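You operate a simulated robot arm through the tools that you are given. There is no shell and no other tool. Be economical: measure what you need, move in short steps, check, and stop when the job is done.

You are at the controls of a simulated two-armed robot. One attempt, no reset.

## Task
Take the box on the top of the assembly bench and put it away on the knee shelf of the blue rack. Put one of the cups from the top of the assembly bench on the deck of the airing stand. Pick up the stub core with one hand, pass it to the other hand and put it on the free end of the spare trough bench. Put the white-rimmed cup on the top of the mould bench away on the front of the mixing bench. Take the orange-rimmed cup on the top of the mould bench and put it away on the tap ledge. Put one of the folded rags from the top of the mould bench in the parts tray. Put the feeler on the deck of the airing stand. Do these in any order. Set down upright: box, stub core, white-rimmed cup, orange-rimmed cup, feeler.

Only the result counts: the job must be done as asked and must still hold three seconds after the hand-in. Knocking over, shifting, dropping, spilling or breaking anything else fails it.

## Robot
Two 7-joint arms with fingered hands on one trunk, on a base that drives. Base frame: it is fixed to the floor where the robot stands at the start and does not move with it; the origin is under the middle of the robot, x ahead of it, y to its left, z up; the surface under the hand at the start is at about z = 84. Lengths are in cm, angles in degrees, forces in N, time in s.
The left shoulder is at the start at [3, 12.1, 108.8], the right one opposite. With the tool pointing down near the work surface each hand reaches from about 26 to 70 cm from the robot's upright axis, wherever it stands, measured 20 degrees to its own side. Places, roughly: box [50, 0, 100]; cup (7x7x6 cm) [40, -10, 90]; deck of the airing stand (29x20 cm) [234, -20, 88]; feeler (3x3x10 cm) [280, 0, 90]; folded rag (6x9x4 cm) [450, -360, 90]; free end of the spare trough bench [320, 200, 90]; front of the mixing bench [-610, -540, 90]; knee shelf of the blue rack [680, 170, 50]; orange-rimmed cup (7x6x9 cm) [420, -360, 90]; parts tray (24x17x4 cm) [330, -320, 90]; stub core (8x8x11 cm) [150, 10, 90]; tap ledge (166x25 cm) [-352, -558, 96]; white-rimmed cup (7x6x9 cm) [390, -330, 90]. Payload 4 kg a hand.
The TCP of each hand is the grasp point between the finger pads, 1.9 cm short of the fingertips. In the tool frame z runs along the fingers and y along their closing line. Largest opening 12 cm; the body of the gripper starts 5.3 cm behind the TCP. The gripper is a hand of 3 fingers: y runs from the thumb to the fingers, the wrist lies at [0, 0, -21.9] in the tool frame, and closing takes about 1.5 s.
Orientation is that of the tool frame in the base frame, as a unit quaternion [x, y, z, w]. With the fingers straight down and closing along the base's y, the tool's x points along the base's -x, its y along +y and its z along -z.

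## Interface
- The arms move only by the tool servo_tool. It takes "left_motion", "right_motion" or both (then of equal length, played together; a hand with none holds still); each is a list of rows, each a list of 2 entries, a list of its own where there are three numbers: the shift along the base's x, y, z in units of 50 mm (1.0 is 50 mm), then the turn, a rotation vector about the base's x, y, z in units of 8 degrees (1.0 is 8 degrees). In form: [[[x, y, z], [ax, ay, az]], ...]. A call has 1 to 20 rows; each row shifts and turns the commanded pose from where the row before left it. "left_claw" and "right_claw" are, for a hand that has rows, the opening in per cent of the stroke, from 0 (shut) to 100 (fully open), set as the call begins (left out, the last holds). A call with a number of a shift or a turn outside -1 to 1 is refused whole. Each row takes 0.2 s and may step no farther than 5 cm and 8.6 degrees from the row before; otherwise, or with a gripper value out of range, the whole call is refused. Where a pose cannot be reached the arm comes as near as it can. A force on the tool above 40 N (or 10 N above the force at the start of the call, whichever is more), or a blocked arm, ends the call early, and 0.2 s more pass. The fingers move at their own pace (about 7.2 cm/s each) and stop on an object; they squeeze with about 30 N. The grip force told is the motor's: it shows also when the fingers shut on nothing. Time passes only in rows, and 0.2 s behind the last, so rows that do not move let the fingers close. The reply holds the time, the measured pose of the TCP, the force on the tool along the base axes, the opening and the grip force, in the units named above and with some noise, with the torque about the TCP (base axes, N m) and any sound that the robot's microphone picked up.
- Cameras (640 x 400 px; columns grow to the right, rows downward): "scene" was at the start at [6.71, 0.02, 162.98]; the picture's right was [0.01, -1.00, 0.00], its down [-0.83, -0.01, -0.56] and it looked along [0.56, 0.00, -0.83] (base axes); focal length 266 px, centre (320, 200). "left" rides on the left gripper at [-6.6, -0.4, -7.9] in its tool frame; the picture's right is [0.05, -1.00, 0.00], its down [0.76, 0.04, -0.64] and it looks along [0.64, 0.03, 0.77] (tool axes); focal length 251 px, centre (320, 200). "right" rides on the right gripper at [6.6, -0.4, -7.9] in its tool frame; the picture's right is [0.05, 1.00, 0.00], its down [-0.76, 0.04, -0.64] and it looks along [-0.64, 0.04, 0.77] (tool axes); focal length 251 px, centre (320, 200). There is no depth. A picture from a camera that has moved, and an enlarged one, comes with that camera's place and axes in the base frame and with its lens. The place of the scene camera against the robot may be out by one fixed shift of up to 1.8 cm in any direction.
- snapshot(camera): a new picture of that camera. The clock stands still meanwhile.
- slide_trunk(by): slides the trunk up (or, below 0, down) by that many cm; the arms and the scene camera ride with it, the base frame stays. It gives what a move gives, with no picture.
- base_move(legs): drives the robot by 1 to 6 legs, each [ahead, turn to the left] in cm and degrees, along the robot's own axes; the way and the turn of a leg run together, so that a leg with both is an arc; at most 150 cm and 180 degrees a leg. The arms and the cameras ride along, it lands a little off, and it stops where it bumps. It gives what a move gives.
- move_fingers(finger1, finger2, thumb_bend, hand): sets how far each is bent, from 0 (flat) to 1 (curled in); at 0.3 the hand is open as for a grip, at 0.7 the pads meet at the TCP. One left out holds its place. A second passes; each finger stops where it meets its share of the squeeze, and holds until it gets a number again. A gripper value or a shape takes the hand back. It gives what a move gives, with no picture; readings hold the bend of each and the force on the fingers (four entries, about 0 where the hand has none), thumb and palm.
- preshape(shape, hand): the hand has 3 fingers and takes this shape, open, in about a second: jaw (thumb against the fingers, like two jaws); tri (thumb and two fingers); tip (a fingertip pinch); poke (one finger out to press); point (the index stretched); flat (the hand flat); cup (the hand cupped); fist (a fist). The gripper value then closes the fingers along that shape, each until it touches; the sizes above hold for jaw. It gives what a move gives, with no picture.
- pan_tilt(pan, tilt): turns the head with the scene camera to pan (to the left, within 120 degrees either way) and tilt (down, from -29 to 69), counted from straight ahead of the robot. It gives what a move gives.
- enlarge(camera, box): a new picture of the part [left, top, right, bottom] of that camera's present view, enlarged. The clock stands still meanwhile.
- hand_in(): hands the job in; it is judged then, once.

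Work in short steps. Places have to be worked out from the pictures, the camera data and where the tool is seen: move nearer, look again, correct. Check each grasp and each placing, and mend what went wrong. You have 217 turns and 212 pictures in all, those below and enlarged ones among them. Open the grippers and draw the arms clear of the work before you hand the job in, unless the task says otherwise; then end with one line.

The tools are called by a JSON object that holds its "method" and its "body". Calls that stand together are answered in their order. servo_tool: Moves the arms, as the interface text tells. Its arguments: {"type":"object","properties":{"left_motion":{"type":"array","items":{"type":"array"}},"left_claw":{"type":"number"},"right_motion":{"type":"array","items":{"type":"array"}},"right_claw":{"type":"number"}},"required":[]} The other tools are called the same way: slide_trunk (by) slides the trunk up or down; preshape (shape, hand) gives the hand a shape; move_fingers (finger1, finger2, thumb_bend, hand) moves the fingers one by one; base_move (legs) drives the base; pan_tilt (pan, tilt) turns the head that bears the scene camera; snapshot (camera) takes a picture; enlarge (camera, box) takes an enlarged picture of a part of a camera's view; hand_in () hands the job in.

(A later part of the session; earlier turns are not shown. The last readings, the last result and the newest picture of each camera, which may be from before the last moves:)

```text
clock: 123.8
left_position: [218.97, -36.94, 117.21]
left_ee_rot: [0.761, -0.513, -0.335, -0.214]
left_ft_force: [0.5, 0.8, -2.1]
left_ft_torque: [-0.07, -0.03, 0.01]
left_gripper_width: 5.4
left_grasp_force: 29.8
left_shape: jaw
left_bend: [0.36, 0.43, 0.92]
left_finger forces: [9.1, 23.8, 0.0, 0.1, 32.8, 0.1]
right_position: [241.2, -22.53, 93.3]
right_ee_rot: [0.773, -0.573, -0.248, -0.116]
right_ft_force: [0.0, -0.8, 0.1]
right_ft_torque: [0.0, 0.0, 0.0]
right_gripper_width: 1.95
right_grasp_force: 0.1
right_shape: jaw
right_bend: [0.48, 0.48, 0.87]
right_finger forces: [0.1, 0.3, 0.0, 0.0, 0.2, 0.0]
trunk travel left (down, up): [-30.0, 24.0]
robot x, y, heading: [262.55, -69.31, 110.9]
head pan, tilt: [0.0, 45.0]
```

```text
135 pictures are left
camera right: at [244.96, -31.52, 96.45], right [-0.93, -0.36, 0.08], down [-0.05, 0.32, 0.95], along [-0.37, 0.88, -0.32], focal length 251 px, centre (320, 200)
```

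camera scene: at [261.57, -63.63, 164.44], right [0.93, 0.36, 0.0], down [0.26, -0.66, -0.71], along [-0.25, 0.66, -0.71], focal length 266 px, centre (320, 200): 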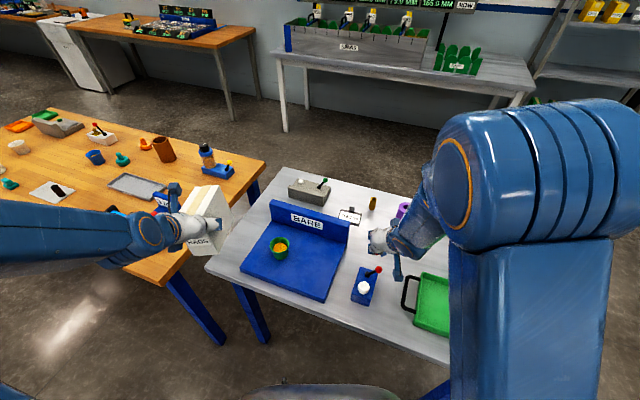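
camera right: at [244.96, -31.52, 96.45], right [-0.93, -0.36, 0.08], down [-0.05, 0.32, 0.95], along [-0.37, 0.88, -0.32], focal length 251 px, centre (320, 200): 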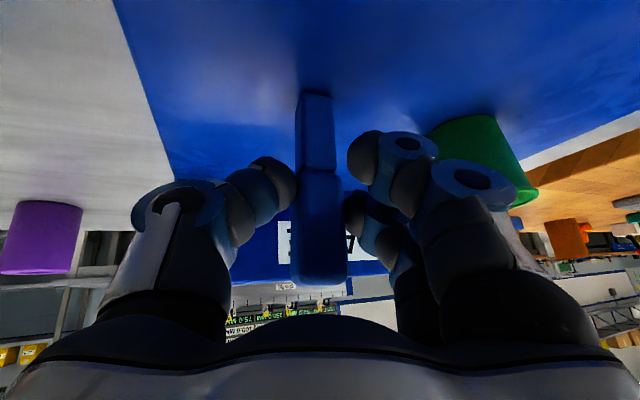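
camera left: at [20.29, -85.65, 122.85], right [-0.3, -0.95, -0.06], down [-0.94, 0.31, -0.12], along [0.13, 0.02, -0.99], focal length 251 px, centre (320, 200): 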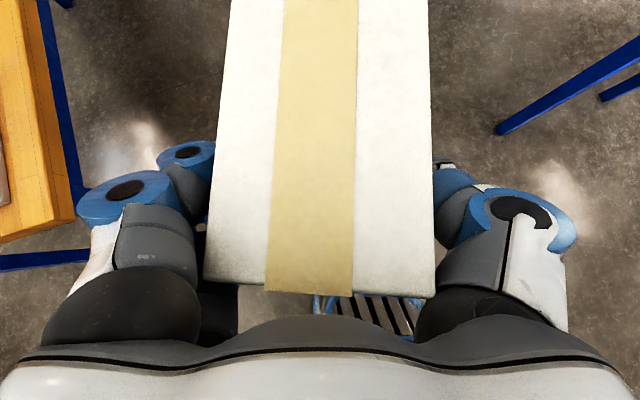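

Nearly vertical (~3°). One more 3 mm push.

{"method": "servo_tool", "body": {"right_motion": [[[-0.056, -0.022, 0], [0, 0, 0]], [[0, 0, 0], [0, 0, 0]]]}}

{"method": "snapshot", "body": {"camera": "right"}}

```text
clock: 124.3
left_position: [218.97, -37.04, 117.22]
left_ee_rot: [0.761, -0.513, -0.335, -0.215]
left_ft_force: [-1.4, -0.7, -2.3]
left_ft_torque: [-0.1, -0.02, -0.02]
left_gripper_width: 5.42
left_grasp_force: 29.6
left_shape: jaw
left_bend: [0.36, 0.43, 0.92]
left_finger forces: [9.1, 23.9, 0.0, 0.1, 32.8, 0.1]
right_position: [240.96, -22.55, 93.26]
right_ee_rot: [0.773, -0.572, -0.248, -0.117]
right_ft_force: [-0.6, -0.9, -1.0]
right_ft_torque: [-0.01, 0.0, 0.0]
right_gripper_width: 1.94
right_grasp_force: 0.0
right_shape: jaw
right_bend: [0.48, 0.48, 0.86]
right_finger forces: [0.0, 0.4, 0.0, 0.1, 0.3, 0.1]
trunk travel left (down, up): [-30.0, 24.0]
robot x, y, heading: [262.5, -68.96, 111.0]
head pan, tilt: [0.0, 45.0]
```

```text
134 pictures are left
camera right: at [244.64, -31.59, 96.5], right [-0.93, -0.36, 0.08], down [-0.05, 0.32, 0.95], along [-0.37, 0.88, -0.32], focal length 251 px, centre (320, 200)
```

right: 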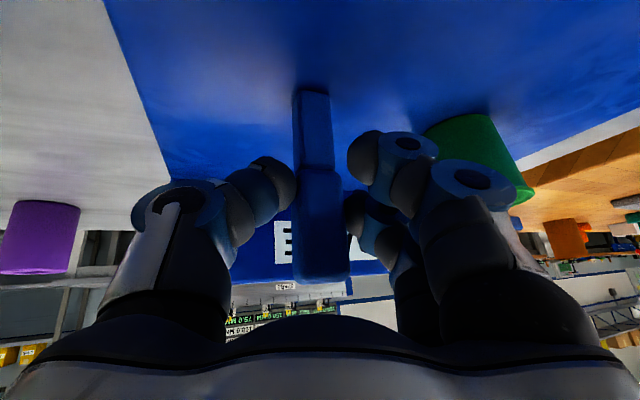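

Almost vertical. Open slightly to see whether it stands.

{"method": "servo_tool", "body": {"right_motion": [[[0, 0, 0], [0, 0, 0]], [[0, 0, 0], [0, 0, 0]]], "right_claw": 22}}

{"method": "snapshot", "body": {"camera": "right"}}

```text
clock: 125.0
left_position: [219.08, -36.9, 117.07]
left_ee_rot: [0.762, -0.512, -0.334, -0.213]
left_ft_force: [0.2, 0.1, -2.8]
left_ft_torque: [-0.11, -0.03, -0.01]
left_gripper_width: 5.43
left_grasp_force: 30.6
left_shape: jaw
left_bend: [0.36, 0.43, 0.92]
left_finger forces: [9.1, 24.0, 0.0, 0.0, 32.8, 0.1]
right_position: [240.83, -22.58, 93.31]
right_ee_rot: [0.773, -0.572, -0.248, -0.117]
right_ft_force: [0.8, -0.3, -0.4]
right_ft_torque: [-0.01, 0.03, -0.03]
right_gripper_width: 2.63
right_grasp_force: 0.1
right_shape: jaw
right_bend: [0.45, 0.45, 0.9]
right_finger forces: [0.0, 0.0, 0.0, 0.1, 0.0, 0.0]
trunk travel left (down, up): [-30.0, 24.0]
robot x, y, heading: [262.37, -69.27, 110.8]
head pan, tilt: [0.0, 45.0]
```

```text
133 pictures are left
camera right: at [244.64, -31.59, 96.51], right [-0.93, -0.36, 0.08], down [-0.05, 0.32, 0.95], along [-0.37, 0.88, -0.32], focal length 251 px, centre (320, 200)
```

right: 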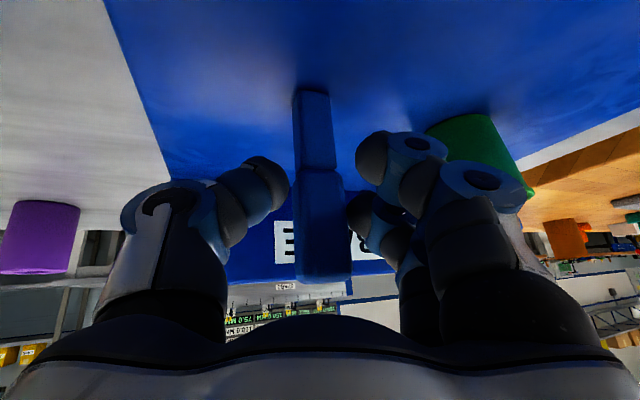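

It stands by itself. Open further.

{"method": "servo_tool", "body": {"right_motion": [[[0, 0, 0], [0, 0, 0]], [[0, 0, 0], [0, 0, 0]], [[0, 0, 0], [0, 0, 0]], [[0, 0, 0], [0, 0, 0]]], "right_claw": 60}}

{"method": "snapshot", "body": {"camera": "right"}}

```text
clock: 126.0
left_position: [218.94, -36.85, 117.12]
left_ee_rot: [0.761, -0.512, -0.335, -0.214]
left_ft_force: [0.6, -0.3, -3.5]
left_ft_torque: [-0.09, -0.03, 0.01]
left_gripper_width: 5.43
left_grasp_force: 30.3
left_shape: jaw
left_bend: [0.36, 0.43, 0.92]
left_finger forces: [9.1, 24.0, 0.1, 0.0, 32.8, 0.1]
right_position: [240.84, -22.5, 93.3]
right_ee_rot: [0.773, -0.572, -0.248, -0.117]
right_ft_force: [-0.4, 0.2, -0.2]
right_ft_torque: [0.03, 0.0, 0.02]
right_gripper_width: 7.15
right_grasp_force: 0.0
right_shape: jaw
right_bend: [0.31, 0.31, 0.92]
right_finger forces: [0.0, 0.1, 0.1, 0.0, 0.1, 0.0]
trunk travel left (down, up): [-30.0, 24.0]
robot x, y, heading: [262.88, -69.12, 111.3]
head pan, tilt: [0.0, 45.0]
```

```text
132 pictures are left
camera right: at [244.64, -31.59, 96.51], right [-0.93, -0.36, 0.08], down [-0.05, 0.32, 0.95], along [-0.37, 0.88, -0.32], focal length 251 px, centre (320, 200)
```

right: 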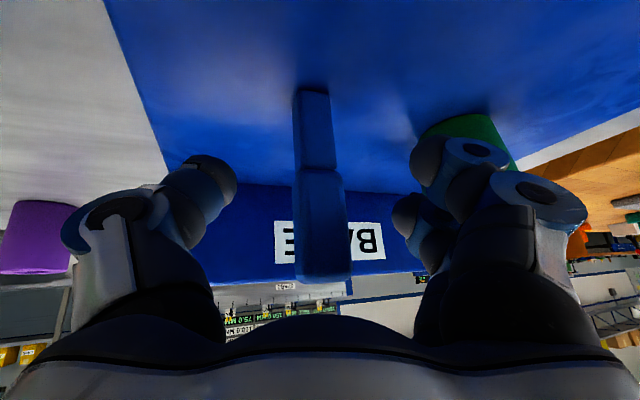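

Standing free. Retreat along the tool axis.

{"method": "servo_tool", "body": {"right_motion": [[[0.06, -0.15, 0.26], [0, 0, 0]], [[0.133, -0.343, 0.595], [0, 0, 0]], [[0.133, -0.343, 0.595], [0, 0, 0]], [[0.133, -0.343, 0.595], [0, 0, 0]], [[0.2, -0.3, 0.4], [0, 0, 0]], [[0.3, -0.4, 0], [0, 0, 0]]]}}

{"method": "snapshot", "body": {"camera": "scene"}}

{"method": "snapshot", "body": {"camera": "right"}}

```text
clock: 127.3
left_position: [219.0, -36.93, 117.18]
left_ee_rot: [0.761, -0.513, -0.334, -0.215]
left_ft_force: [-0.7, -0.2, -2.7]
left_ft_torque: [-0.06, -0.03, -0.03]
left_gripper_width: 5.41
left_grasp_force: 30.2
left_shape: jaw
left_bend: [0.36, 0.43, 0.92]
left_finger forces: [9.1, 24.0, 0.0, 0.0, 32.8, 0.1]
right_position: [245.69, -32.2, 105.68]
right_ee_rot: [0.773, -0.572, -0.248, -0.116]
right_ft_force: [-0.1, 0.2, 0.2]
right_ft_torque: [0.0, 0.02, 0.01]
right_gripper_width: 7.12
right_grasp_force: 0.1
right_shape: jaw
right_bend: [0.31, 0.31, 0.92]
right_finger forces: [0.1, 0.0, 0.0, 0.0, 0.1, 0.0]
trunk travel left (down, up): [-30.0, 24.0]
robot x, y, heading: [262.61, -69.14, 111.1]
head pan, tilt: [0.0, 45.0]
```

```text
131 pictures are left
camera scene: at [261.8, -63.65, 164.45], right [0.93, 0.36, 0.0], down [0.26, -0.66, -0.71], along [-0.25, 0.66, -0.71], focal length 266 px, centre (320, 200)
```

scene: 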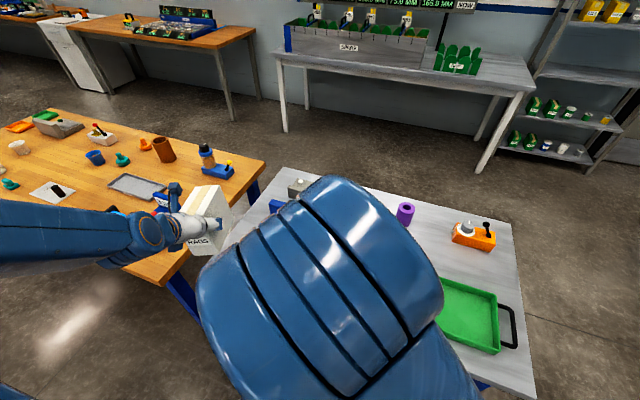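

```text
130 pictures are left
camera right: at [249.37, -41.2, 108.81], right [-0.93, -0.36, 0.08], down [-0.05, 0.32, 0.95], along [-0.37, 0.88, -0.31], focal length 251 px, centre (320, 200)
```

right: 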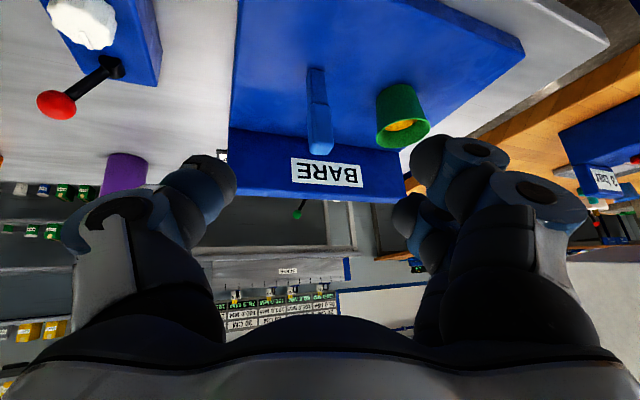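

Both cup and feeler stand on the deck. Return the right hand to a neutral carry pose.

{"method": "servo_tool", "body": {"right_motion": [[[0.6, 0.08, 0.3], [-0.93, -0.36, 0]], [[0.6, 0.08, 0.3], [-0.93, -0.36, 0]], [[0.8, 0.1, 0.3], [-0.93, -0.36, 0]], [[0.8, 0.1, 0.3], [-0.93, -0.36, 0]], [[0.8, 0.1, 0], [0.18, -0.45, 0]], [[0.8, 0.1, 0], [0, 0, 0]]], "right_claw": 100}}

```text
clock: 128.8
left_position: [219.16, -36.97, 117.33]
left_ee_rot: [0.76, -0.514, -0.335, -0.215]
left_ft_force: [0.7, -0.1, -2.1]
left_ft_torque: [-0.11, -0.02, 0.01]
left_gripper_width: 5.38
left_grasp_force: 30.1
left_shape: jaw
left_bend: [0.36, 0.43, 0.92]
left_finger forces: [9.1, 23.8, 0.0, 0.0, 32.8, 0.0]
right_position: [267.8, -29.16, 111.65]
right_ee_rot: [0.798, -0.603, 0.003, 0.0]
right_ft_force: [0.1, 0.3, -0.3]
right_ft_torque: [0.0, 0.03, 0.02]
right_gripper_width: 12.0
right_grasp_force: 0.2
right_shape: jaw
right_bend: [0.3, 0.3, 0.3]
right_finger forces: [0.1, 0.0, 0.2, 0.0, 0.1, 0.1]
trunk travel left (down, up): [-30.0, 24.0]
robot x, y, heading: [262.65, -68.92, 111.4]
head pan, tilt: [0.0, 45.0]
```

Next the box to the rack. Back out and begin turning right toward +x, testing a longer arc leg.

{"method": "base_move", "body": {"legs": [[-22, 0], [0, -30]]}}

{"method": "base_move", "body": {"legs": [[6, -45]]}}

```text
clock: 131.8
left_position: [245.15, -41.37, 117.1]
left_ee_rot: [-0.627, 0.671, 0.276, 0.283]
left_ft_force: [-0.2, 0.0, -1.8]
left_ft_torque: [-0.05, 0.05, 0.0]
left_gripper_width: 5.42
left_grasp_force: 30.0
left_shape: jaw
left_bend: [0.36, 0.43, 0.92]
left_finger forces: [9.2, 23.7, 0.0, 0.0, 32.8, 0.0]
right_position: [292.3, -55.71, 111.7]
right_ee_rot: [-0.641, 0.767, -0.003, -0.003]
right_ft_force: [0.2, 1.0, 0.3]
right_ft_torque: [-0.01, 0.04, 0.0]
right_gripper_width: 12.02
right_grasp_force: 0.1
right_shape: jaw
right_bend: [0.3, 0.3, 0.3]
right_finger forces: [0.1, 0.0, 0.0, 0.1, 0.1, 0.0]
trunk travel left (down, up): [-30.0, 24.0]
robot x, y, heading: [268.15, -89.38, 85.4]
head pan, tilt: [0.0, 45.0]
stopped in leg 2: the robot was blocked; the commanded pose is now the measured one
```

```text
clock: 133.6
left_position: [272.66, -32.67, 117.07]
left_ee_rot: [-0.437, 0.808, 0.197, 0.343]
left_ft_force: [1.5, 0.0, -1.4]
left_ft_torque: [-0.09, 0.08, 0.02]
left_gripper_width: 5.42
left_grasp_force: 29.8
left_shape: jaw
left_bend: [0.36, 0.43, 0.92]
left_finger forces: [9.2, 23.5, 0.0, 0.0, 32.6, 0.0]
right_position: [306.8, -67.99, 111.53]
right_ee_rot: [-0.429, 0.903, -0.002, -0.003]
right_ft_force: [0.5, -0.2, -0.8]
right_ft_torque: [-0.01, 0.04, -0.01]
right_gripper_width: 11.99
right_grasp_force: 0.0
right_shape: jaw
right_bend: [0.3, 0.3, 0.3]
right_finger forces: [0.0, 0.1, 0.1, 0.0, 0.1, 0.1]
trunk travel left (down, up): [-30.0, 24.0]
robot x, y, heading: [266.78, -84.1, 55.7]
head pan, tilt: [0.0, 45.0]
stopped in leg 1: the robot was blocked; the commanded pose is now the measured one
```

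Continue turning in separate calls.

{"method": "base_move", "body": {"legs": [[0, -26]]}}

{"method": "base_move", "body": {"legs": [[0, -18]]}}

{"method": "pan_tilt", "body": {"pan": 0, "tilt": 30}}

{"method": "snapshot", "body": {"camera": "scene"}}

```text
clock: 135.3
left_position: [294.47, -40.15, 117.09]
left_ee_rot: [-0.246, 0.884, 0.115, 0.381]
left_ft_force: [0.7, 0.2, -2.7]
left_ft_torque: [-0.02, 0.09, -0.01]
left_gripper_width: 5.39
left_grasp_force: 30.1
left_shape: jaw
left_bend: [0.36, 0.43, 0.92]
left_finger forces: [9.3, 23.5, 0.0, 0.1, 32.1, 0.1]
right_position: [309.62, -87.12, 111.7]
right_ee_rot: [-0.214, 0.977, -0.002, -0.001]
right_ft_force: [-0.1, -0.3, 0.3]
right_ft_torque: [-0.02, 0.01, 0.01]
right_gripper_width: 11.97
right_grasp_force: 0.1
right_shape: jaw
right_bend: [0.3, 0.3, 0.3]
right_finger forces: [0.0, 0.0, 0.1, 0.1, 0.0, 0.0]
trunk travel left (down, up): [-30.0, 24.0]
robot x, y, heading: [265.53, -81.71, 29.7]
head pan, tilt: [0.0, 45.0]
```

```text
clock: 136.7
left_position: [306.12, -50.94, 117.09]
left_ee_rot: [-0.107, 0.912, 0.055, 0.393]
left_ft_force: [-0.1, 0.3, -2.7]
left_ft_torque: [-0.03, 0.08, 0.04]
left_gripper_width: 5.38
left_grasp_force: 29.6
left_shape: jaw
left_bend: [0.35, 0.43, 0.92]
left_finger forces: [9.2, 23.1, 0.0, 0.0, 32.1, 0.0]
right_position: [306.37, -100.23, 111.83]
right_ee_rot: [-0.062, 0.998, -0.001, -0.001]
right_ft_force: [-0.3, 0.3, -0.2]
right_ft_torque: [-0.02, -0.02, 0.02]
right_gripper_width: 11.99
right_grasp_force: 0.0
right_shape: jaw
right_bend: [0.3, 0.3, 0.3]
right_finger forces: [0.1, 0.1, 0.0, 0.0, 0.0, 0.0]
trunk travel left (down, up): [-30.0, 24.0]
robot x, y, heading: [265.82, -79.89, 11.5]
head pan, tilt: [0.0, 45.0]
```

```text
clock: 137.5
left_position: [306.28, -51.02, 117.19]
left_ee_rot: [-0.106, 0.912, 0.055, 0.393]
left_ft_force: [0.4, -0.1, -2.3]
left_ft_torque: [0.03, 0.07, 0.0]
left_gripper_width: 5.41
left_grasp_force: 30.3
left_shape: jaw
left_bend: [0.35, 0.43, 0.92]
left_finger forces: [9.2, 23.5, 0.0, 0.0, 32.2, 0.0]
right_position: [306.61, -100.27, 111.59]
right_ee_rot: [-0.062, 0.998, 0.0, -0.002]
right_ft_force: [0.6, -0.3, 0.3]
right_ft_torque: [0.0, -0.03, 0.0]
right_gripper_width: 11.98
right_grasp_force: 0.1
right_shape: jaw
right_bend: [0.3, 0.3, 0.3]
right_finger forces: [0.1, 0.1, 0.1, 0.0, 0.0, 0.1]
trunk travel left (down, up): [-30.0, 24.0]
robot x, y, heading: [265.71, -80.25, 11.9]
head pan, tilt: [0.0, 30.0]
```

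```text
129 pictures are left
camera scene: at [274.16, -78.71, 166.7], right [0.2, -0.98, 0.0], down [-0.49, -0.1, -0.87], along [0.85, 0.17, -0.5], focal length 266 px, centre (320, 200)
```

scene: 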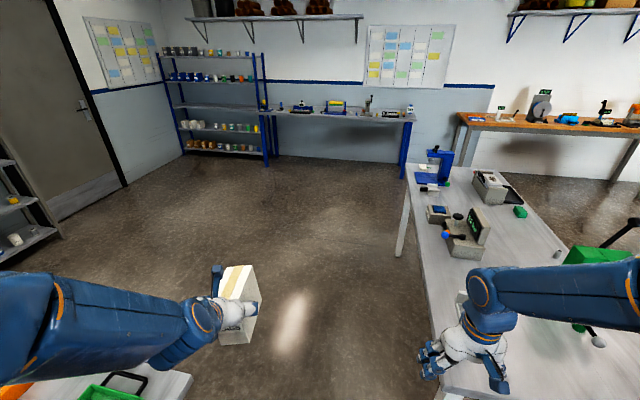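

Rack seen ahead-left in the corner; the gap between the tables is passable at heading 12°. Drive through, arcing left.

{"method": "base_move", "body": {"legs": [[50, 0], [80, 26]]}}

{"method": "base_move", "body": {"legs": [[120, 0]]}}

{"method": "snapshot", "body": {"camera": "scene"}}

```text
clock: 144.2
left_position: [407.79, 6.61, 116.99]
left_ee_rot: [-0.311, 0.864, 0.143, 0.369]
left_ft_force: [-0.2, 0.1, -1.9]
left_ft_torque: [-0.08, 0.04, 0.0]
left_gripper_width: 5.41
left_grasp_force: 29.6
left_shape: jaw
left_bend: [0.35, 0.43, 0.92]
left_finger forces: [9.3, 23.3, 0.0, 0.1, 32.2, 0.0]
right_position: [429.85, -37.52, 111.63]
right_ee_rot: [-0.287, 0.958, -0.001, -0.002]
right_ft_force: [-0.3, 0.2, -0.1]
right_ft_torque: [-0.04, 0.03, -0.02]
right_gripper_width: 12.01
right_grasp_force: 0.0
right_shape: jaw
right_bend: [0.3, 0.3, 0.3]
right_finger forces: [0.1, 0.1, 0.0, 0.0, 0.0, 0.1]
trunk travel left (down, up): [-30.0, 24.0]
robot x, y, heading: [384.96, -38.55, 37.9]
head pan, tilt: [0.0, 30.0]
```

```text
clock: 150.3
left_position: [502.75, 81.94, 117.09]
left_ee_rot: [-0.314, 0.863, 0.143, 0.37]
left_ft_force: [0.4, -1.1, -2.4]
left_ft_torque: [-0.08, 0.08, -0.04]
left_gripper_width: 5.43
left_grasp_force: 29.8
left_shape: jaw
left_bend: [0.35, 0.43, 0.92]
left_finger forces: [9.4, 23.4, 0.0, 0.0, 32.4, 0.0]
right_position: [525.14, 38.02, 111.68]
right_ee_rot: [-0.291, 0.957, -0.001, -0.001]
right_ft_force: [0.0, 0.4, -0.6]
right_ft_torque: [0.03, -0.01, -0.04]
right_gripper_width: 12.01
right_grasp_force: 0.1
right_shape: jaw
right_bend: [0.3, 0.3, 0.3]
right_finger forces: [0.0, 0.0, 0.1, 0.0, 0.0, 0.0]
trunk travel left (down, up): [-30.0, 24.0]
robot x, y, heading: [480.33, 36.89, 38.7]
head pan, tilt: [0.0, 30.0]
```

```text
128 pictures are left
camera scene: at [487.39, 40.98, 166.7], right [0.62, -0.78, 0.0], down [-0.39, -0.31, -0.87], along [0.68, 0.54, -0.5], focal length 266 px, centre (320, 200)
```

scene: 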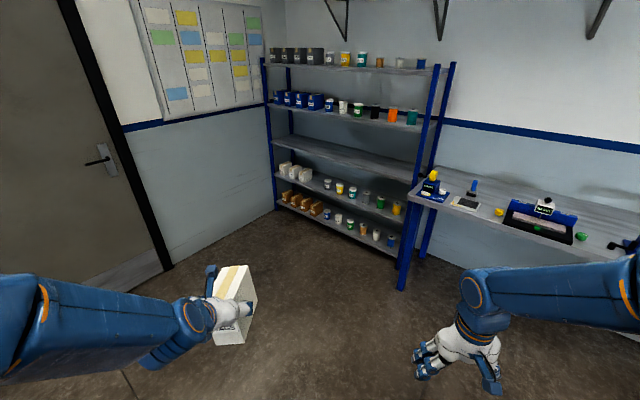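

Arcs work well. The knee shelf (z≈50) holds small boxes left and cups; need to find a gap. Drive closer, turning toward the rack.

{"method": "base_move", "body": {"legs": [[80, 10]]}}

{"method": "base_move", "body": {"legs": [[20, -26]]}}

{"method": "base_move", "body": {"legs": [[10, -22]]}}

{"method": "snapshot", "body": {"camera": "scene"}}

```text
clock: 154.6
left_position: [552.84, 139.91, 117.03]
left_ee_rot: [-0.387, 0.832, 0.176, 0.356]
left_ft_force: [0.2, -0.1, -1.6]
left_ft_torque: [-0.07, 0.06, -0.01]
left_gripper_width: 5.42
left_grasp_force: 30.1
left_shape: jaw
left_bend: [0.35, 0.43, 0.92]
left_finger forces: [9.4, 23.3, 0.0, 0.0, 32.4, 0.0]
right_position: [582.4, 100.45, 111.68]
right_ee_rot: [-0.371, 0.929, -0.002, -0.002]
right_ft_force: [-0.2, 0.6, 0.8]
right_ft_torque: [-0.02, -0.01, 0.03]
right_gripper_width: 12.01
right_grasp_force: 0.1
right_shape: jaw
right_bend: [0.3, 0.3, 0.3]
right_finger forces: [0.1, 0.0, 0.0, 0.1, 0.0, 0.1]
trunk travel left (down, up): [-30.0, 24.0]
robot x, y, heading: [537.99, 91.35, 48.4]
head pan, tilt: [0.0, 30.0]
```

```text
clock: 156.3
left_position: [588.84, 140.23, 117.2]
left_ee_rot: [-0.189, 0.898, 0.09, 0.386]
left_ft_force: [0.4, 0.1, -2.3]
left_ft_torque: [-0.03, 0.08, 0.0]
left_gripper_width: 5.42
left_grasp_force: 30.4
left_shape: jaw
left_bend: [0.35, 0.43, 0.92]
left_finger forces: [9.4, 23.1, 0.0, 0.0, 32.2, 0.0]
right_position: [598.09, 91.77, 111.61]
right_ee_rot: [-0.152, 0.988, -0.001, -0.001]
right_ft_force: [-0.2, 0.9, -0.3]
right_ft_torque: [0.03, -0.05, -0.01]
right_gripper_width: 12.01
right_grasp_force: 0.2
right_shape: jaw
right_bend: [0.3, 0.3, 0.3]
right_finger forces: [0.1, 0.1, 0.0, 0.1, 0.0, 0.0]
trunk travel left (down, up): [-30.0, 24.0]
robot x, y, heading: [553.8, 104.79, 22.1]
head pan, tilt: [0.0, 30.0]
```

```text
clock: 157.9
left_position: [609.51, 126.52, 116.93]
left_ee_rot: [-0.016, 0.918, 0.017, 0.395]
left_ft_force: [0.1, 0.4, -3.0]
left_ft_torque: [0.03, 0.07, 0.01]
left_gripper_width: 5.43
left_grasp_force: 29.1
left_shape: jaw
left_bend: [0.35, 0.43, 0.92]
left_finger forces: [9.3, 23.0, 0.0, 0.0, 32.4, 0.1]
right_position: [600.21, 78.07, 111.48]
right_ee_rot: [0.036, 0.999, 0.0, -0.002]
right_ft_force: [-0.5, -0.3, -0.2]
right_ft_torque: [0.04, 0.05, 0.03]
right_gripper_width: 11.98
right_grasp_force: 0.1
right_shape: jaw
right_bend: [0.3, 0.3, 0.3]
right_finger forces: [0.0, 0.1, 0.0, 0.0, 0.1, 0.0]
trunk travel left (down, up): [-30.0, 24.0]
robot x, y, heading: [563.73, 108.69, 0.5]
head pan, tilt: [0.0, 30.0]
```

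```text
127 pictures are left
camera scene: at [572.7, 108.46, 166.69], right [0.01, -1.0, 0.0], down [-0.5, 0.0, -0.86], along [0.86, 0.01, -0.5], focal length 266 px, centre (320, 200)
```

scene: 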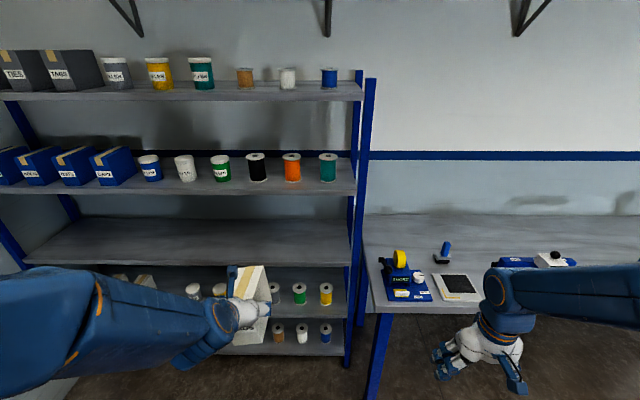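

Move the left hand aside to the left to see the knee shelf, and tilt down.

{"method": "servo_tool", "body": {"left_motion": [[[-0.2, 0.8, 0], [0, 0, 0]], [[-0.2, 0.8, 0], [0, 0, 0]], [[-0.2, 0.8, 0], [0, 0, 0]], [[-0.2, 0.8, 0], [0, 0, 0]], [[-0.2, 0.8, 0], [0, 0, 0]]]}}

{"method": "pan_tilt", "body": {"pan": 10, "tilt": 45}}

{"method": "snapshot", "body": {"camera": "scene"}}

{"method": "snapshot", "body": {"camera": "right"}}

```text
clock: 159.1
left_position: [604.36, 146.95, 116.98]
left_ee_rot: [-0.018, 0.918, 0.016, 0.396]
left_ft_force: [-0.2, 1.9, -2.3]
left_ft_torque: [0.01, 0.09, -0.03]
left_gripper_width: 5.41
left_grasp_force: 29.9
left_shape: jaw
left_bend: [0.35, 0.43, 0.92]
left_finger forces: [9.3, 23.1, 0.1, 0.0, 32.0, 0.0]
right_position: [600.04, 78.31, 111.63]
right_ee_rot: [0.036, 0.999, -0.002, -0.002]
right_ft_force: [-0.8, 0.3, -0.3]
right_ft_torque: [-0.01, -0.04, 0.0]
right_gripper_width: 12.02
right_grasp_force: 0.1
right_shape: jaw
right_bend: [0.3, 0.3, 0.3]
right_finger forces: [0.0, 0.0, 0.0, 0.1, 0.1, 0.1]
trunk travel left (down, up): [-30.0, 24.0]
robot x, y, heading: [563.74, 108.92, 0.2]
head pan, tilt: [0.0, 30.0]
```

```text
clock: 159.9
left_position: [604.45, 146.71, 117.07]
left_ee_rot: [-0.017, 0.919, 0.016, 0.395]
left_ft_force: [0.2, -0.6, -1.7]
left_ft_torque: [0.02, 0.09, 0.04]
left_gripper_width: 5.42
left_grasp_force: 30.3
left_shape: jaw
left_bend: [0.35, 0.43, 0.92]
left_finger forces: [9.1, 23.1, 0.0, 0.1, 31.8, 0.0]
right_position: [600.13, 78.32, 111.69]
right_ee_rot: [0.036, 0.999, -0.001, -0.002]
right_ft_force: [-0.5, -0.7, -0.2]
right_ft_torque: [-0.02, 0.0, -0.03]
right_gripper_width: 12.02
right_grasp_force: 0.0
right_shape: jaw
right_bend: [0.3, 0.3, 0.3]
right_finger forces: [0.0, 0.0, 0.0, 0.0, 0.0, 0.1]
trunk travel left (down, up): [-30.0, 24.0]
robot x, y, heading: [563.62, 108.49, 0.5]
head pan, tilt: [10.0, 45.0]
```

```text
126 pictures are left
camera scene: at [571.44, 110.11, 164.45], right [0.18, -0.98, 0.0], down [-0.7, -0.13, -0.71], along [0.7, 0.13, -0.71], focal length 266 px, centre (320, 200)
```

scene: 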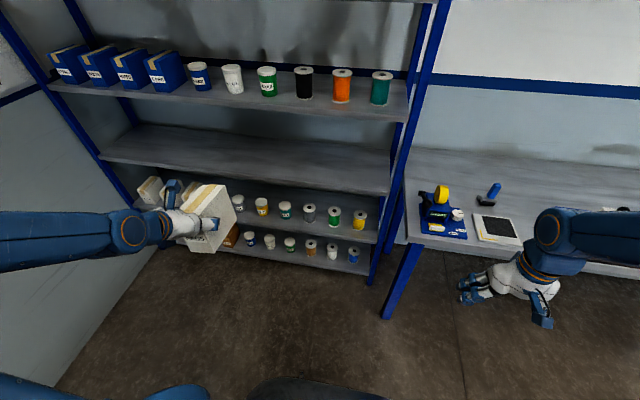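

```text
125 pictures are left
camera right: at [593.44, 78.34, 119.52], right [0.02, 1.0, 0.0], down [0.77, -0.01, 0.64], along [0.64, -0.01, -0.77], focal length 251 px, centre (320, 200)
```

right: 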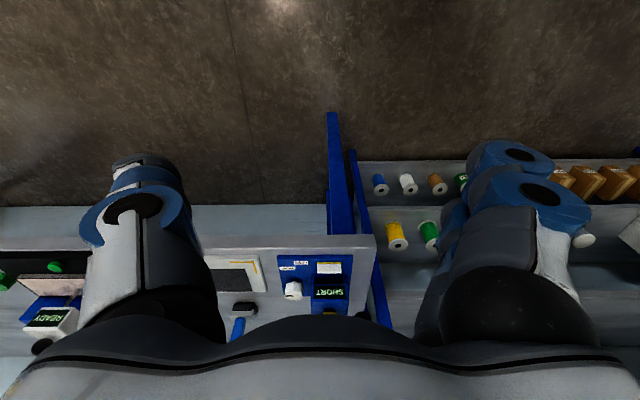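

I need to face the left part (white boxes are at the left). Do a reversing S-curve to shift left ~40 cm.

{"method": "base_move", "body": {"legs": [[-35, -26], [-50, 0]]}}

{"method": "base_move", "body": {"legs": [[-35, 26]]}}

{"method": "snapshot", "body": {"camera": "scene"}}

```text
clock: 161.3
left_position: [595.29, 140.63, 117.28]
left_ee_rot: [0.062, 0.915, -0.017, 0.398]
left_ft_force: [-1.4, -0.3, -1.5]
left_ft_torque: [0.05, 0.05, 0.01]
left_gripper_width: 5.43
left_grasp_force: 30.2
left_shape: jaw
left_bend: [0.36, 0.43, 0.92]
left_finger forces: [9.4, 23.1, 0.0, 0.0, 32.2, 0.1]
right_position: [579.46, 73.82, 111.74]
right_ee_rot: [0.12, 0.993, -0.001, 0.002]
right_ft_force: [-1.0, -0.2, 0.6]
right_ft_torque: [-0.01, -0.1, 0.02]
right_gripper_width: 11.98
right_grasp_force: 0.0
right_shape: jaw
right_bend: [0.3, 0.3, 0.3]
right_finger forces: [0.0, 0.0, 0.0, 0.0, 0.0, 0.1]
trunk travel left (down, up): [-30.0, 24.0]
robot x, y, heading: [549.73, 110.69, -7.3]
head pan, tilt: [10.0, 45.0]
stopped in leg 1: the robot was blocked; the commanded pose is now the measured one
```

```text
clock: 162.6
left_position: [578.54, 147.64, 117.22]
left_ee_rot: [-0.007, 0.917, 0.013, 0.399]
left_ft_force: [-1.7, 0.3, -1.5]
left_ft_torque: [-0.04, 0.05, 0.03]
left_gripper_width: 5.44
left_grasp_force: 29.6
left_shape: jaw
left_bend: [0.36, 0.43, 0.92]
left_finger forces: [9.1, 23.1, 0.0, 0.0, 32.1, 0.1]
right_position: [572.91, 79.39, 111.78]
right_ee_rot: [0.042, 0.999, -0.002, 0.002]
right_ft_force: [-1.0, 0.1, 0.5]
right_ft_torque: [-0.03, -0.11, 0.0]
right_gripper_width: 12.0
right_grasp_force: 0.0
right_shape: jaw
right_bend: [0.3, 0.3, 0.3]
right_finger forces: [0.0, 0.0, 0.1, 0.0, 0.0, 0.0]
trunk travel left (down, up): [-30.0, 24.0]
robot x, y, heading: [537.86, 110.43, -0.6]
head pan, tilt: [10.0, 45.0]
stopped in leg 1: the robot was blocked; the commanded pose is now the measured one
```

```text
124 pictures are left
camera scene: at [544.43, 112.0, 164.48], right [0.17, -0.99, 0.0], down [-0.69, -0.12, -0.71], along [0.7, 0.12, -0.7], focal length 266 px, centre (320, 200)
```

scene: 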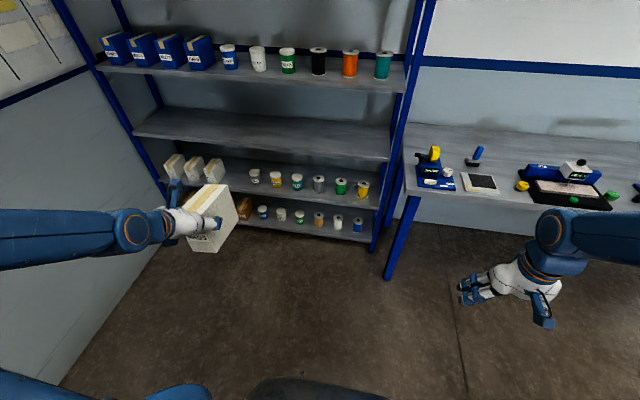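

Blocked again while reversing; look behind.

{"method": "pan_tilt", "body": {"pan": 120, "tilt": 50}}

{"method": "snapshot", "body": {"camera": "scene"}}

{"method": "pan_tilt", "body": {"pan": -120, "tilt": 50}}

{"method": "snapshot", "body": {"camera": "scene"}}

```text
clock: 164.5
left_position: [579.22, 147.5, 116.95]
left_ee_rot: [-0.006, 0.918, 0.013, 0.396]
left_ft_force: [-0.8, 0.2, -2.7]
left_ft_torque: [0.04, 0.1, -0.01]
left_gripper_width: 5.47
left_grasp_force: 29.9
left_shape: jaw
left_bend: [0.36, 0.43, 0.92]
left_finger forces: [9.1, 23.3, 0.0, 0.0, 31.9, 0.0]
right_position: [573.66, 79.34, 111.54]
right_ee_rot: [0.041, 0.999, 0.0, -0.002]
right_ft_force: [-0.2, 0.3, 0.3]
right_ft_torque: [0.04, 0.02, -0.02]
right_gripper_width: 11.98
right_grasp_force: 0.1
right_shape: jaw
right_bend: [0.3, 0.3, 0.3]
right_finger forces: [0.0, 0.1, 0.0, 0.0, 0.0, 0.0]
trunk travel left (down, up): [-30.0, 24.0]
robot x, y, heading: [537.53, 110.68, -0.2]
head pan, tilt: [120.0, 50.0]
```

```text
123 pictures are left
camera scene: at [533.61, 117.17, 163.76], right [0.87, 0.5, 0.0], down [0.38, -0.66, -0.64], along [-0.32, 0.56, -0.77], focal length 266 px, centre (320, 200)
```

scene: 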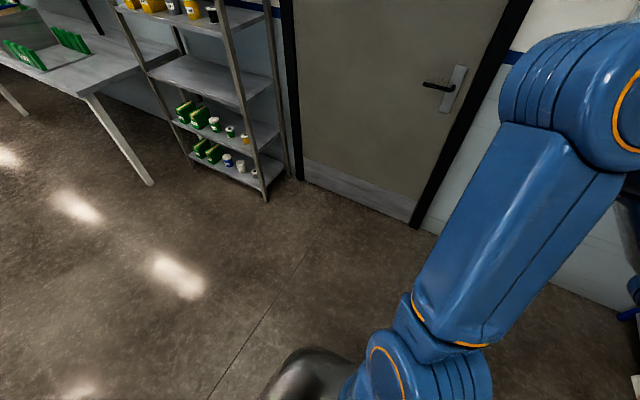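

```text
clock: 167.9
left_position: [579.24, 147.5, 117.17]
left_ee_rot: [-0.008, 0.918, 0.014, 0.396]
left_ft_force: [0.4, -0.1, -3.2]
left_ft_torque: [-0.01, 0.1, 0.03]
left_gripper_width: 5.45
left_grasp_force: 29.8
left_shape: jaw
left_bend: [0.36, 0.43, 0.92]
left_finger forces: [9.2, 23.1, 0.0, 0.0, 31.9, 0.0]
right_position: [573.6, 79.48, 111.43]
right_ee_rot: [0.042, 0.999, -0.001, -0.002]
right_ft_force: [0.4, -0.3, 0.2]
right_ft_torque: [0.02, -0.02, 0.0]
right_gripper_width: 12.0
right_grasp_force: 0.1
right_shape: jaw
right_bend: [0.3, 0.3, 0.3]
right_finger forces: [0.0, 0.1, 0.1, 0.0, 0.0, 0.1]
trunk travel left (down, up): [-30.0, 24.0]
robot x, y, heading: [537.57, 110.86, -0.2]
head pan, tilt: [-120.0, 50.0]
```

```text
122 pictures are left
camera scene: at [533.57, 103.83, 163.76], right [-0.86, 0.5, 0.0], down [0.38, 0.66, -0.64], along [-0.32, -0.56, -0.77], focal length 266 px, centre (320, 200)
```

scene: 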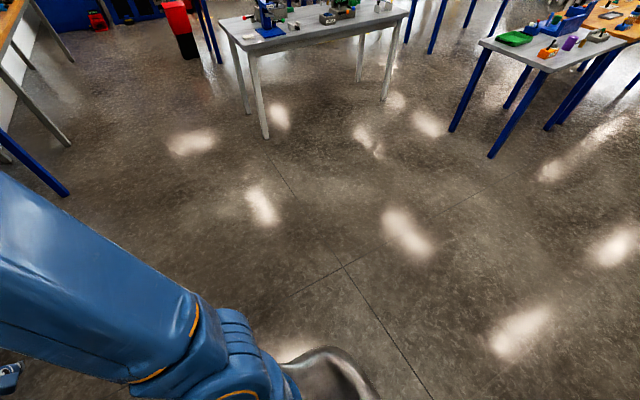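

Nothing behind; reversing arcs just stall. The gap beside three white boxes on the knee shelf is at y≈190. Turn left 45°, drive 78, turn back.

{"method": "base_move", "body": {"legs": [[0, 24]]}}

{"method": "base_move", "body": {"legs": [[0, 22]]}}

{"method": "base_move", "body": {"legs": [[78, 0]]}}

{"method": "base_move", "body": {"legs": [[0, -24]]}}

{"method": "base_move", "body": {"legs": [[0, -22]]}}

{"method": "pan_tilt", "body": {"pan": 0, "tilt": 45}}

{"method": "snapshot", "body": {"camera": "scene"}}

```text
clock: 169.5
left_position: [560.52, 161.11, 117.08]
left_ee_rot: [-0.196, 0.897, 0.096, 0.385]
left_ft_force: [-0.7, 0.2, -2.2]
left_ft_torque: [-0.01, 0.1, -0.02]
left_gripper_width: 5.44
left_grasp_force: 29.8
left_shape: jaw
left_bend: [0.36, 0.43, 0.92]
left_finger forces: [9.1, 22.9, 0.1, 0.0, 31.6, 0.0]
right_position: [582.95, 96.47, 111.62]
right_ee_rot: [-0.164, 0.986, -0.001, -0.003]
right_ft_force: [-0.9, -0.6, 0.0]
right_ft_torque: [0.0, -0.03, 0.02]
right_gripper_width: 11.99
right_grasp_force: 0.1
right_shape: jaw
right_bend: [0.3, 0.3, 0.3]
right_finger forces: [0.0, 0.0, 0.0, 0.0, 0.0, 0.0]
trunk travel left (down, up): [-30.0, 24.0]
robot x, y, heading: [538.85, 108.14, 23.4]
head pan, tilt: [-120.0, 50.0]
```

```text
clock: 171.1
left_position: [539.73, 165.51, 117.04]
left_ee_rot: [-0.359, 0.845, 0.165, 0.361]
left_ft_force: [-0.8, 0.3, -2.1]
left_ft_torque: [-0.05, 0.06, -0.01]
left_gripper_width: 5.41
left_grasp_force: 30.4
left_shape: jaw
left_bend: [0.36, 0.43, 0.92]
left_finger forces: [8.7, 24.3, 0.0, 0.0, 32.5, 0.0]
right_position: [584.07, 113.43, 111.56]
right_ee_rot: [-0.345, 0.939, -0.002, -0.001]
right_ft_force: [-1.1, -0.2, 0.4]
right_ft_torque: [0.02, 0.0, 0.04]
right_gripper_width: 12.0
right_grasp_force: 0.0
right_shape: jaw
right_bend: [0.3, 0.3, 0.3]
right_finger forces: [0.0, 0.0, 0.1, 0.1, 0.0, 0.0]
trunk travel left (down, up): [-30.0, 24.0]
robot x, y, heading: [539.94, 107.12, 45.1]
head pan, tilt: [-120.0, 50.0]
```

```text
clock: 175.2
left_position: [595.31, 220.34, 117.09]
left_ee_rot: [-0.357, 0.846, 0.165, 0.361]
left_ft_force: [0.2, -0.2, -2.3]
left_ft_torque: [-0.05, 0.07, 0.02]
left_gripper_width: 5.43
left_grasp_force: 30.2
left_shape: jaw
left_bend: [0.36, 0.43, 0.92]
left_finger forces: [9.1, 24.0, 0.1, 0.0, 32.7, 0.0]
right_position: [639.54, 168.04, 111.41]
right_ee_rot: [-0.342, 0.94, -0.002, -0.002]
right_ft_force: [0.3, 0.5, -0.9]
right_ft_torque: [0.01, 0.03, 0.02]
right_gripper_width: 11.99
right_grasp_force: 0.1
right_shape: jaw
right_bend: [0.3, 0.3, 0.3]
right_finger forces: [0.0, 0.0, 0.0, 0.0, 0.1, 0.0]
trunk travel left (down, up): [-30.0, 24.0]
robot x, y, heading: [594.79, 161.72, 44.5]
head pan, tilt: [-120.0, 50.0]
```

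```text
clock: 176.9
left_position: [619.18, 215.03, 117.09]
left_ee_rot: [-0.174, 0.902, 0.085, 0.386]
left_ft_force: [-0.1, 0.6, -2.0]
left_ft_torque: [0.02, 0.07, 0.01]
left_gripper_width: 5.46
left_grasp_force: 30.2
left_shape: jaw
left_bend: [0.36, 0.43, 0.92]
left_finger forces: [9.0, 23.5, 0.0, 0.0, 32.3, 0.0]
right_position: [638.54, 149.52, 111.48]
right_ee_rot: [-0.141, 0.99, -0.001, -0.002]
right_ft_force: [0.2, 0.4, 0.2]
right_ft_torque: [-0.02, 0.02, 0.03]
right_gripper_width: 12.01
right_grasp_force: 0.1
right_shape: jaw
right_bend: [0.3, 0.3, 0.3]
right_finger forces: [0.0, 0.0, 0.0, 0.0, 0.1, 0.1]
trunk travel left (down, up): [-30.0, 24.0]
robot x, y, heading: [594.69, 164.08, 20.6]
head pan, tilt: [-120.0, 50.0]
```

```text
clock: 178.5
left_position: [636.94, 201.78, 117.05]
left_ee_rot: [0.004, 0.919, 0.01, 0.395]
left_ft_force: [0.8, 0.3, -2.9]
left_ft_torque: [0.03, 0.14, 0.0]
left_gripper_width: 5.41
left_grasp_force: 30.2
left_shape: jaw
left_bend: [0.36, 0.43, 0.92]
left_finger forces: [9.3, 22.6, 0.1, 0.1, 31.6, 0.0]
right_position: [629.72, 133.74, 111.43]
right_ee_rot: [0.054, 0.999, -0.001, -0.003]
right_ft_force: [-0.7, -0.1, -0.4]
right_ft_torque: [0.05, 0.02, 0.0]
right_gripper_width: 12.0
right_grasp_force: 0.1
right_shape: jaw
right_bend: [0.3, 0.3, 0.3]
right_finger forces: [0.0, 0.0, 0.1, 0.0, 0.0, 0.0]
trunk travel left (down, up): [-30.0, 24.0]
robot x, y, heading: [594.33, 166.05, -1.4]
head pan, tilt: [-120.0, 50.0]
```

```text
clock: 180.5
left_position: [636.86, 201.9, 117.02]
left_ee_rot: [0.005, 0.918, 0.009, 0.396]
left_ft_force: [-0.2, 0.9, -2.1]
left_ft_torque: [-0.01, 0.13, -0.02]
left_gripper_width: 5.45
left_grasp_force: 29.7
left_shape: jaw
left_bend: [0.36, 0.44, 0.92]
left_finger forces: [9.3, 22.9, 0.0, 0.0, 32.0, 0.0]
right_position: [629.74, 133.95, 111.6]
right_ee_rot: [0.054, 0.999, -0.001, -0.001]
right_ft_force: [-0.5, 0.3, -0.1]
right_ft_torque: [0.01, -0.03, -0.04]
right_gripper_width: 12.01
right_grasp_force: 0.0
right_shape: jaw
right_bend: [0.3, 0.3, 0.3]
right_finger forces: [0.0, 0.1, 0.0, 0.1, 0.0, 0.0]
trunk travel left (down, up): [-30.0, 24.0]
robot x, y, heading: [594.58, 166.1, -1.7]
head pan, tilt: [0.0, 45.0]
```

```text
121 pictures are left
camera scene: at [602.35, 165.67, 164.44], right [-0.03, -1.0, 0.0], down [-0.71, 0.02, -0.71], along [0.71, -0.02, -0.71], focal length 266 px, centre (320, 200)
```

scene: 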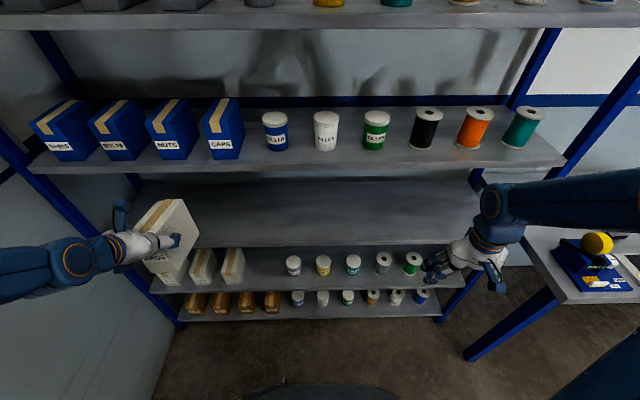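

Clear view: gap on the knee shelf between the third white box (y≈201) and the first cup (y≈181); shelf front edge x≈660. Retract both hands slightly and lower the trunk.

{"method": "servo_tool", "body": {"left_motion": [[[-0.8, -0.5, 0], [0, 0, 0]], [[-0.6, -0.5, 0], [0, 0, 0]], [[-0.3, -0.5, 0], [0, 0, 0]]], "right_motion": [[[-0.8, -0.4, 0], [0, 0, 0]], [[-0.8, -0.4, 0], [0, 0, 0]], [[0, 0, 0], [0, 0, 0]]]}}

{"method": "slide_trunk", "body": {"by": -30}}

{"method": "snapshot", "body": {"camera": "scene"}}

{"method": "snapshot", "body": {"camera": "left"}}

```text
clock: 181.3
left_position: [632.56, 197.75, 118.68]
left_ee_rot: [0.006, 0.919, 0.009, 0.395]
left_ft_force: [0.1, -1.0, -2.0]
left_ft_torque: [0.03, 0.1, 0.03]
left_gripper_width: 5.46
left_grasp_force: 29.6
left_shape: jaw
left_bend: [0.36, 0.44, 0.92]
left_finger forces: [9.0, 22.9, 0.1, 0.0, 31.8, 0.0]
left hand out of reach, approached as far as the arm can: row 2, 3
right_position: [621.45, 129.54, 111.45]
right_ee_rot: [0.054, 0.999, 0.0, -0.003]
right_ft_force: [0.4, -1.1, -0.2]
right_ft_torque: [0.04, 0.02, 0.01]
right_gripper_width: 12.01
right_grasp_force: 0.2
right_shape: jaw
right_bend: [0.3, 0.3, 0.3]
right_finger forces: [0.0, 0.0, 0.1, 0.0, 0.0, 0.0]
trunk travel left (down, up): [-30.0, 24.0]
robot x, y, heading: [594.77, 165.8, -1.7]
head pan, tilt: [0.0, 45.0]
```

```text
clock: 184.3
left_position: [632.49, 197.96, 88.7]
left_ee_rot: [0.005, 0.919, 0.007, 0.395]
left_ft_force: [-0.1, -1.0, -1.5]
left_ft_torque: [0.03, 0.11, 0.0]
left_gripper_width: 5.43
left_grasp_force: 29.7
left_shape: jaw
left_bend: [0.36, 0.44, 0.92]
left_finger forces: [9.2, 22.8, 0.1, 0.1, 31.7, 0.0]
right_position: [621.49, 129.7, 81.46]
right_ee_rot: [0.054, 0.999, -0.001, -0.002]
right_ft_force: [0.5, 0.1, -0.1]
right_ft_torque: [0.01, 0.02, 0.0]
right_gripper_width: 12.0
right_grasp_force: 0.0
right_shape: jaw
right_bend: [0.3, 0.3, 0.3]
right_finger forces: [0.0, 0.0, 0.1, 0.0, 0.0, 0.0]
trunk travel left (down, up): [0.0, 54.0]
robot x, y, heading: [594.8, 165.79, -1.8]
head pan, tilt: [0.0, 45.0]
```

```text
120 pictures are left
camera scene: at [602.32, 165.67, 134.46], right [-0.03, -1.0, 0.0], down [-0.71, 0.02, -0.71], along [0.71, -0.02, -0.71], focal length 266 px, centre (320, 200)
```

scene: 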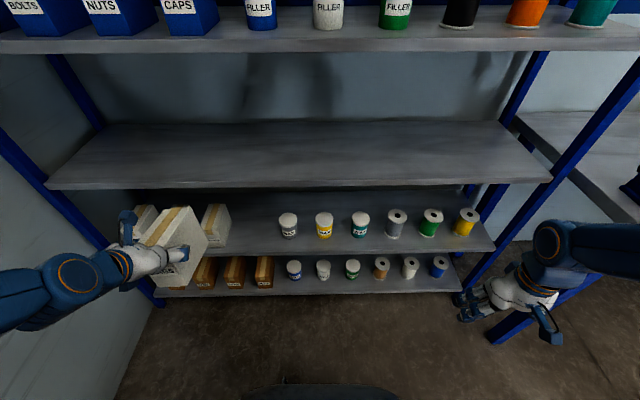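

```text
119 pictures are left
camera left: at [631.36, 197.36, 98.86], right [-0.04, -1.0, -0.06], down [-0.99, 0.05, -0.11], along [0.11, 0.05, -0.99], focal length 251 px, centre (320, 200)
```

left: 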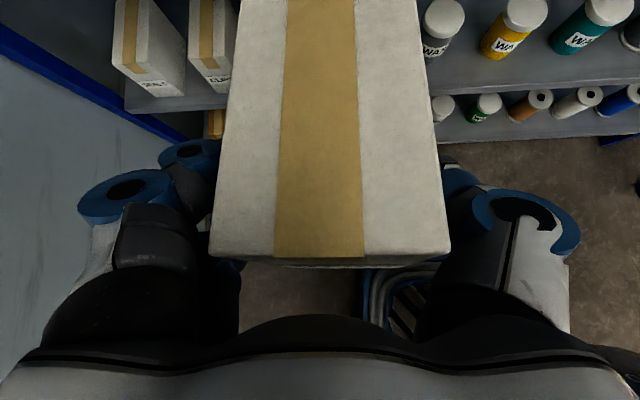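

The box has slipped nose-down ~9° in the grip. Correct by pitching the hand up 9°, and move to y≈191, z≈68 in front of the gap.

{"method": "servo_tool", "body": {"left_motion": [[[0, -0.233, -0.69], [0, -0.55, 0]], [[0, -0.233, -0.69], [0, -0.55, 0]], [[0, -0.233, -0.69], [0, 0, 0]], [[0, -0.233, -0.69], [0, 0, 0]], [[0, -0.233, -0.69], [0, 0, 0]], [[0, -0.233, -0.69], [0, 0, 0]]]}}

{"method": "snapshot", "body": {"camera": "scene"}}

{"method": "snapshot", "body": {"camera": "left"}}

```text
clock: 185.7
left_position: [637.07, 194.09, 68.58]
left_ee_rot: [0.004, 0.886, 0.009, 0.464]
left_ft_force: [0.1, -0.5, -2.8]
left_ft_torque: [0.02, 0.08, -0.01]
left_gripper_width: 5.42
left_grasp_force: 30.1
left_shape: jaw
left_bend: [0.36, 0.44, 0.92]
left_finger forces: [9.0, 22.4, 0.0, 0.0, 31.1, 0.0]
left hand out of reach, approached as far as the arm can: row 1, 2, 3
right_position: [621.53, 129.58, 81.56]
right_ee_rot: [0.054, 0.999, -0.001, -0.003]
right_ft_force: [-0.1, -1.4, -0.3]
right_ft_torque: [0.01, 0.01, -0.02]
right_gripper_width: 12.01
right_grasp_force: 0.1
right_shape: jaw
right_bend: [0.3, 0.3, 0.3]
right_finger forces: [0.1, 0.1, 0.0, 0.0, 0.0, 0.0]
trunk travel left (down, up): [0.0, 54.0]
robot x, y, heading: [594.74, 166.17, -1.5]
head pan, tilt: [0.0, 45.0]
```

```text
118 pictures are left
camera scene: at [602.42, 165.65, 134.44], right [-0.03, -1.0, 0.0], down [-0.71, 0.02, -0.71], along [0.71, -0.02, -0.71], focal length 266 px, centre (320, 200)
```

scene: 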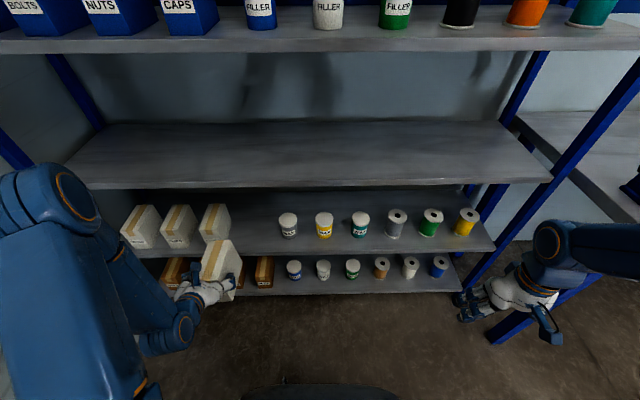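

```text
117 pictures are left
camera left: at [634.43, 193.61, 78.52], right [-0.03, -1.0, -0.06], down [-0.96, 0.05, -0.26], along [0.26, 0.05, -0.96], focal length 251 px, centre (320, 200)
```

left: 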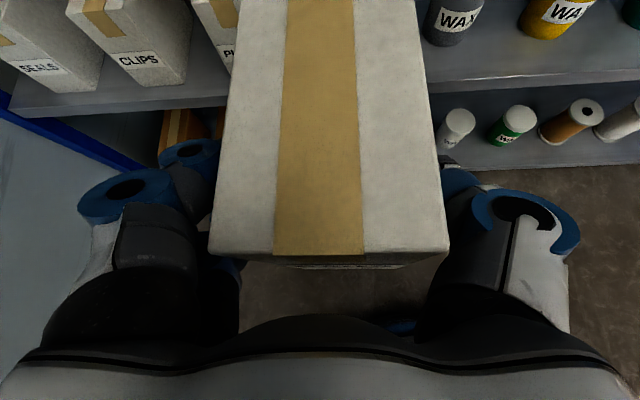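

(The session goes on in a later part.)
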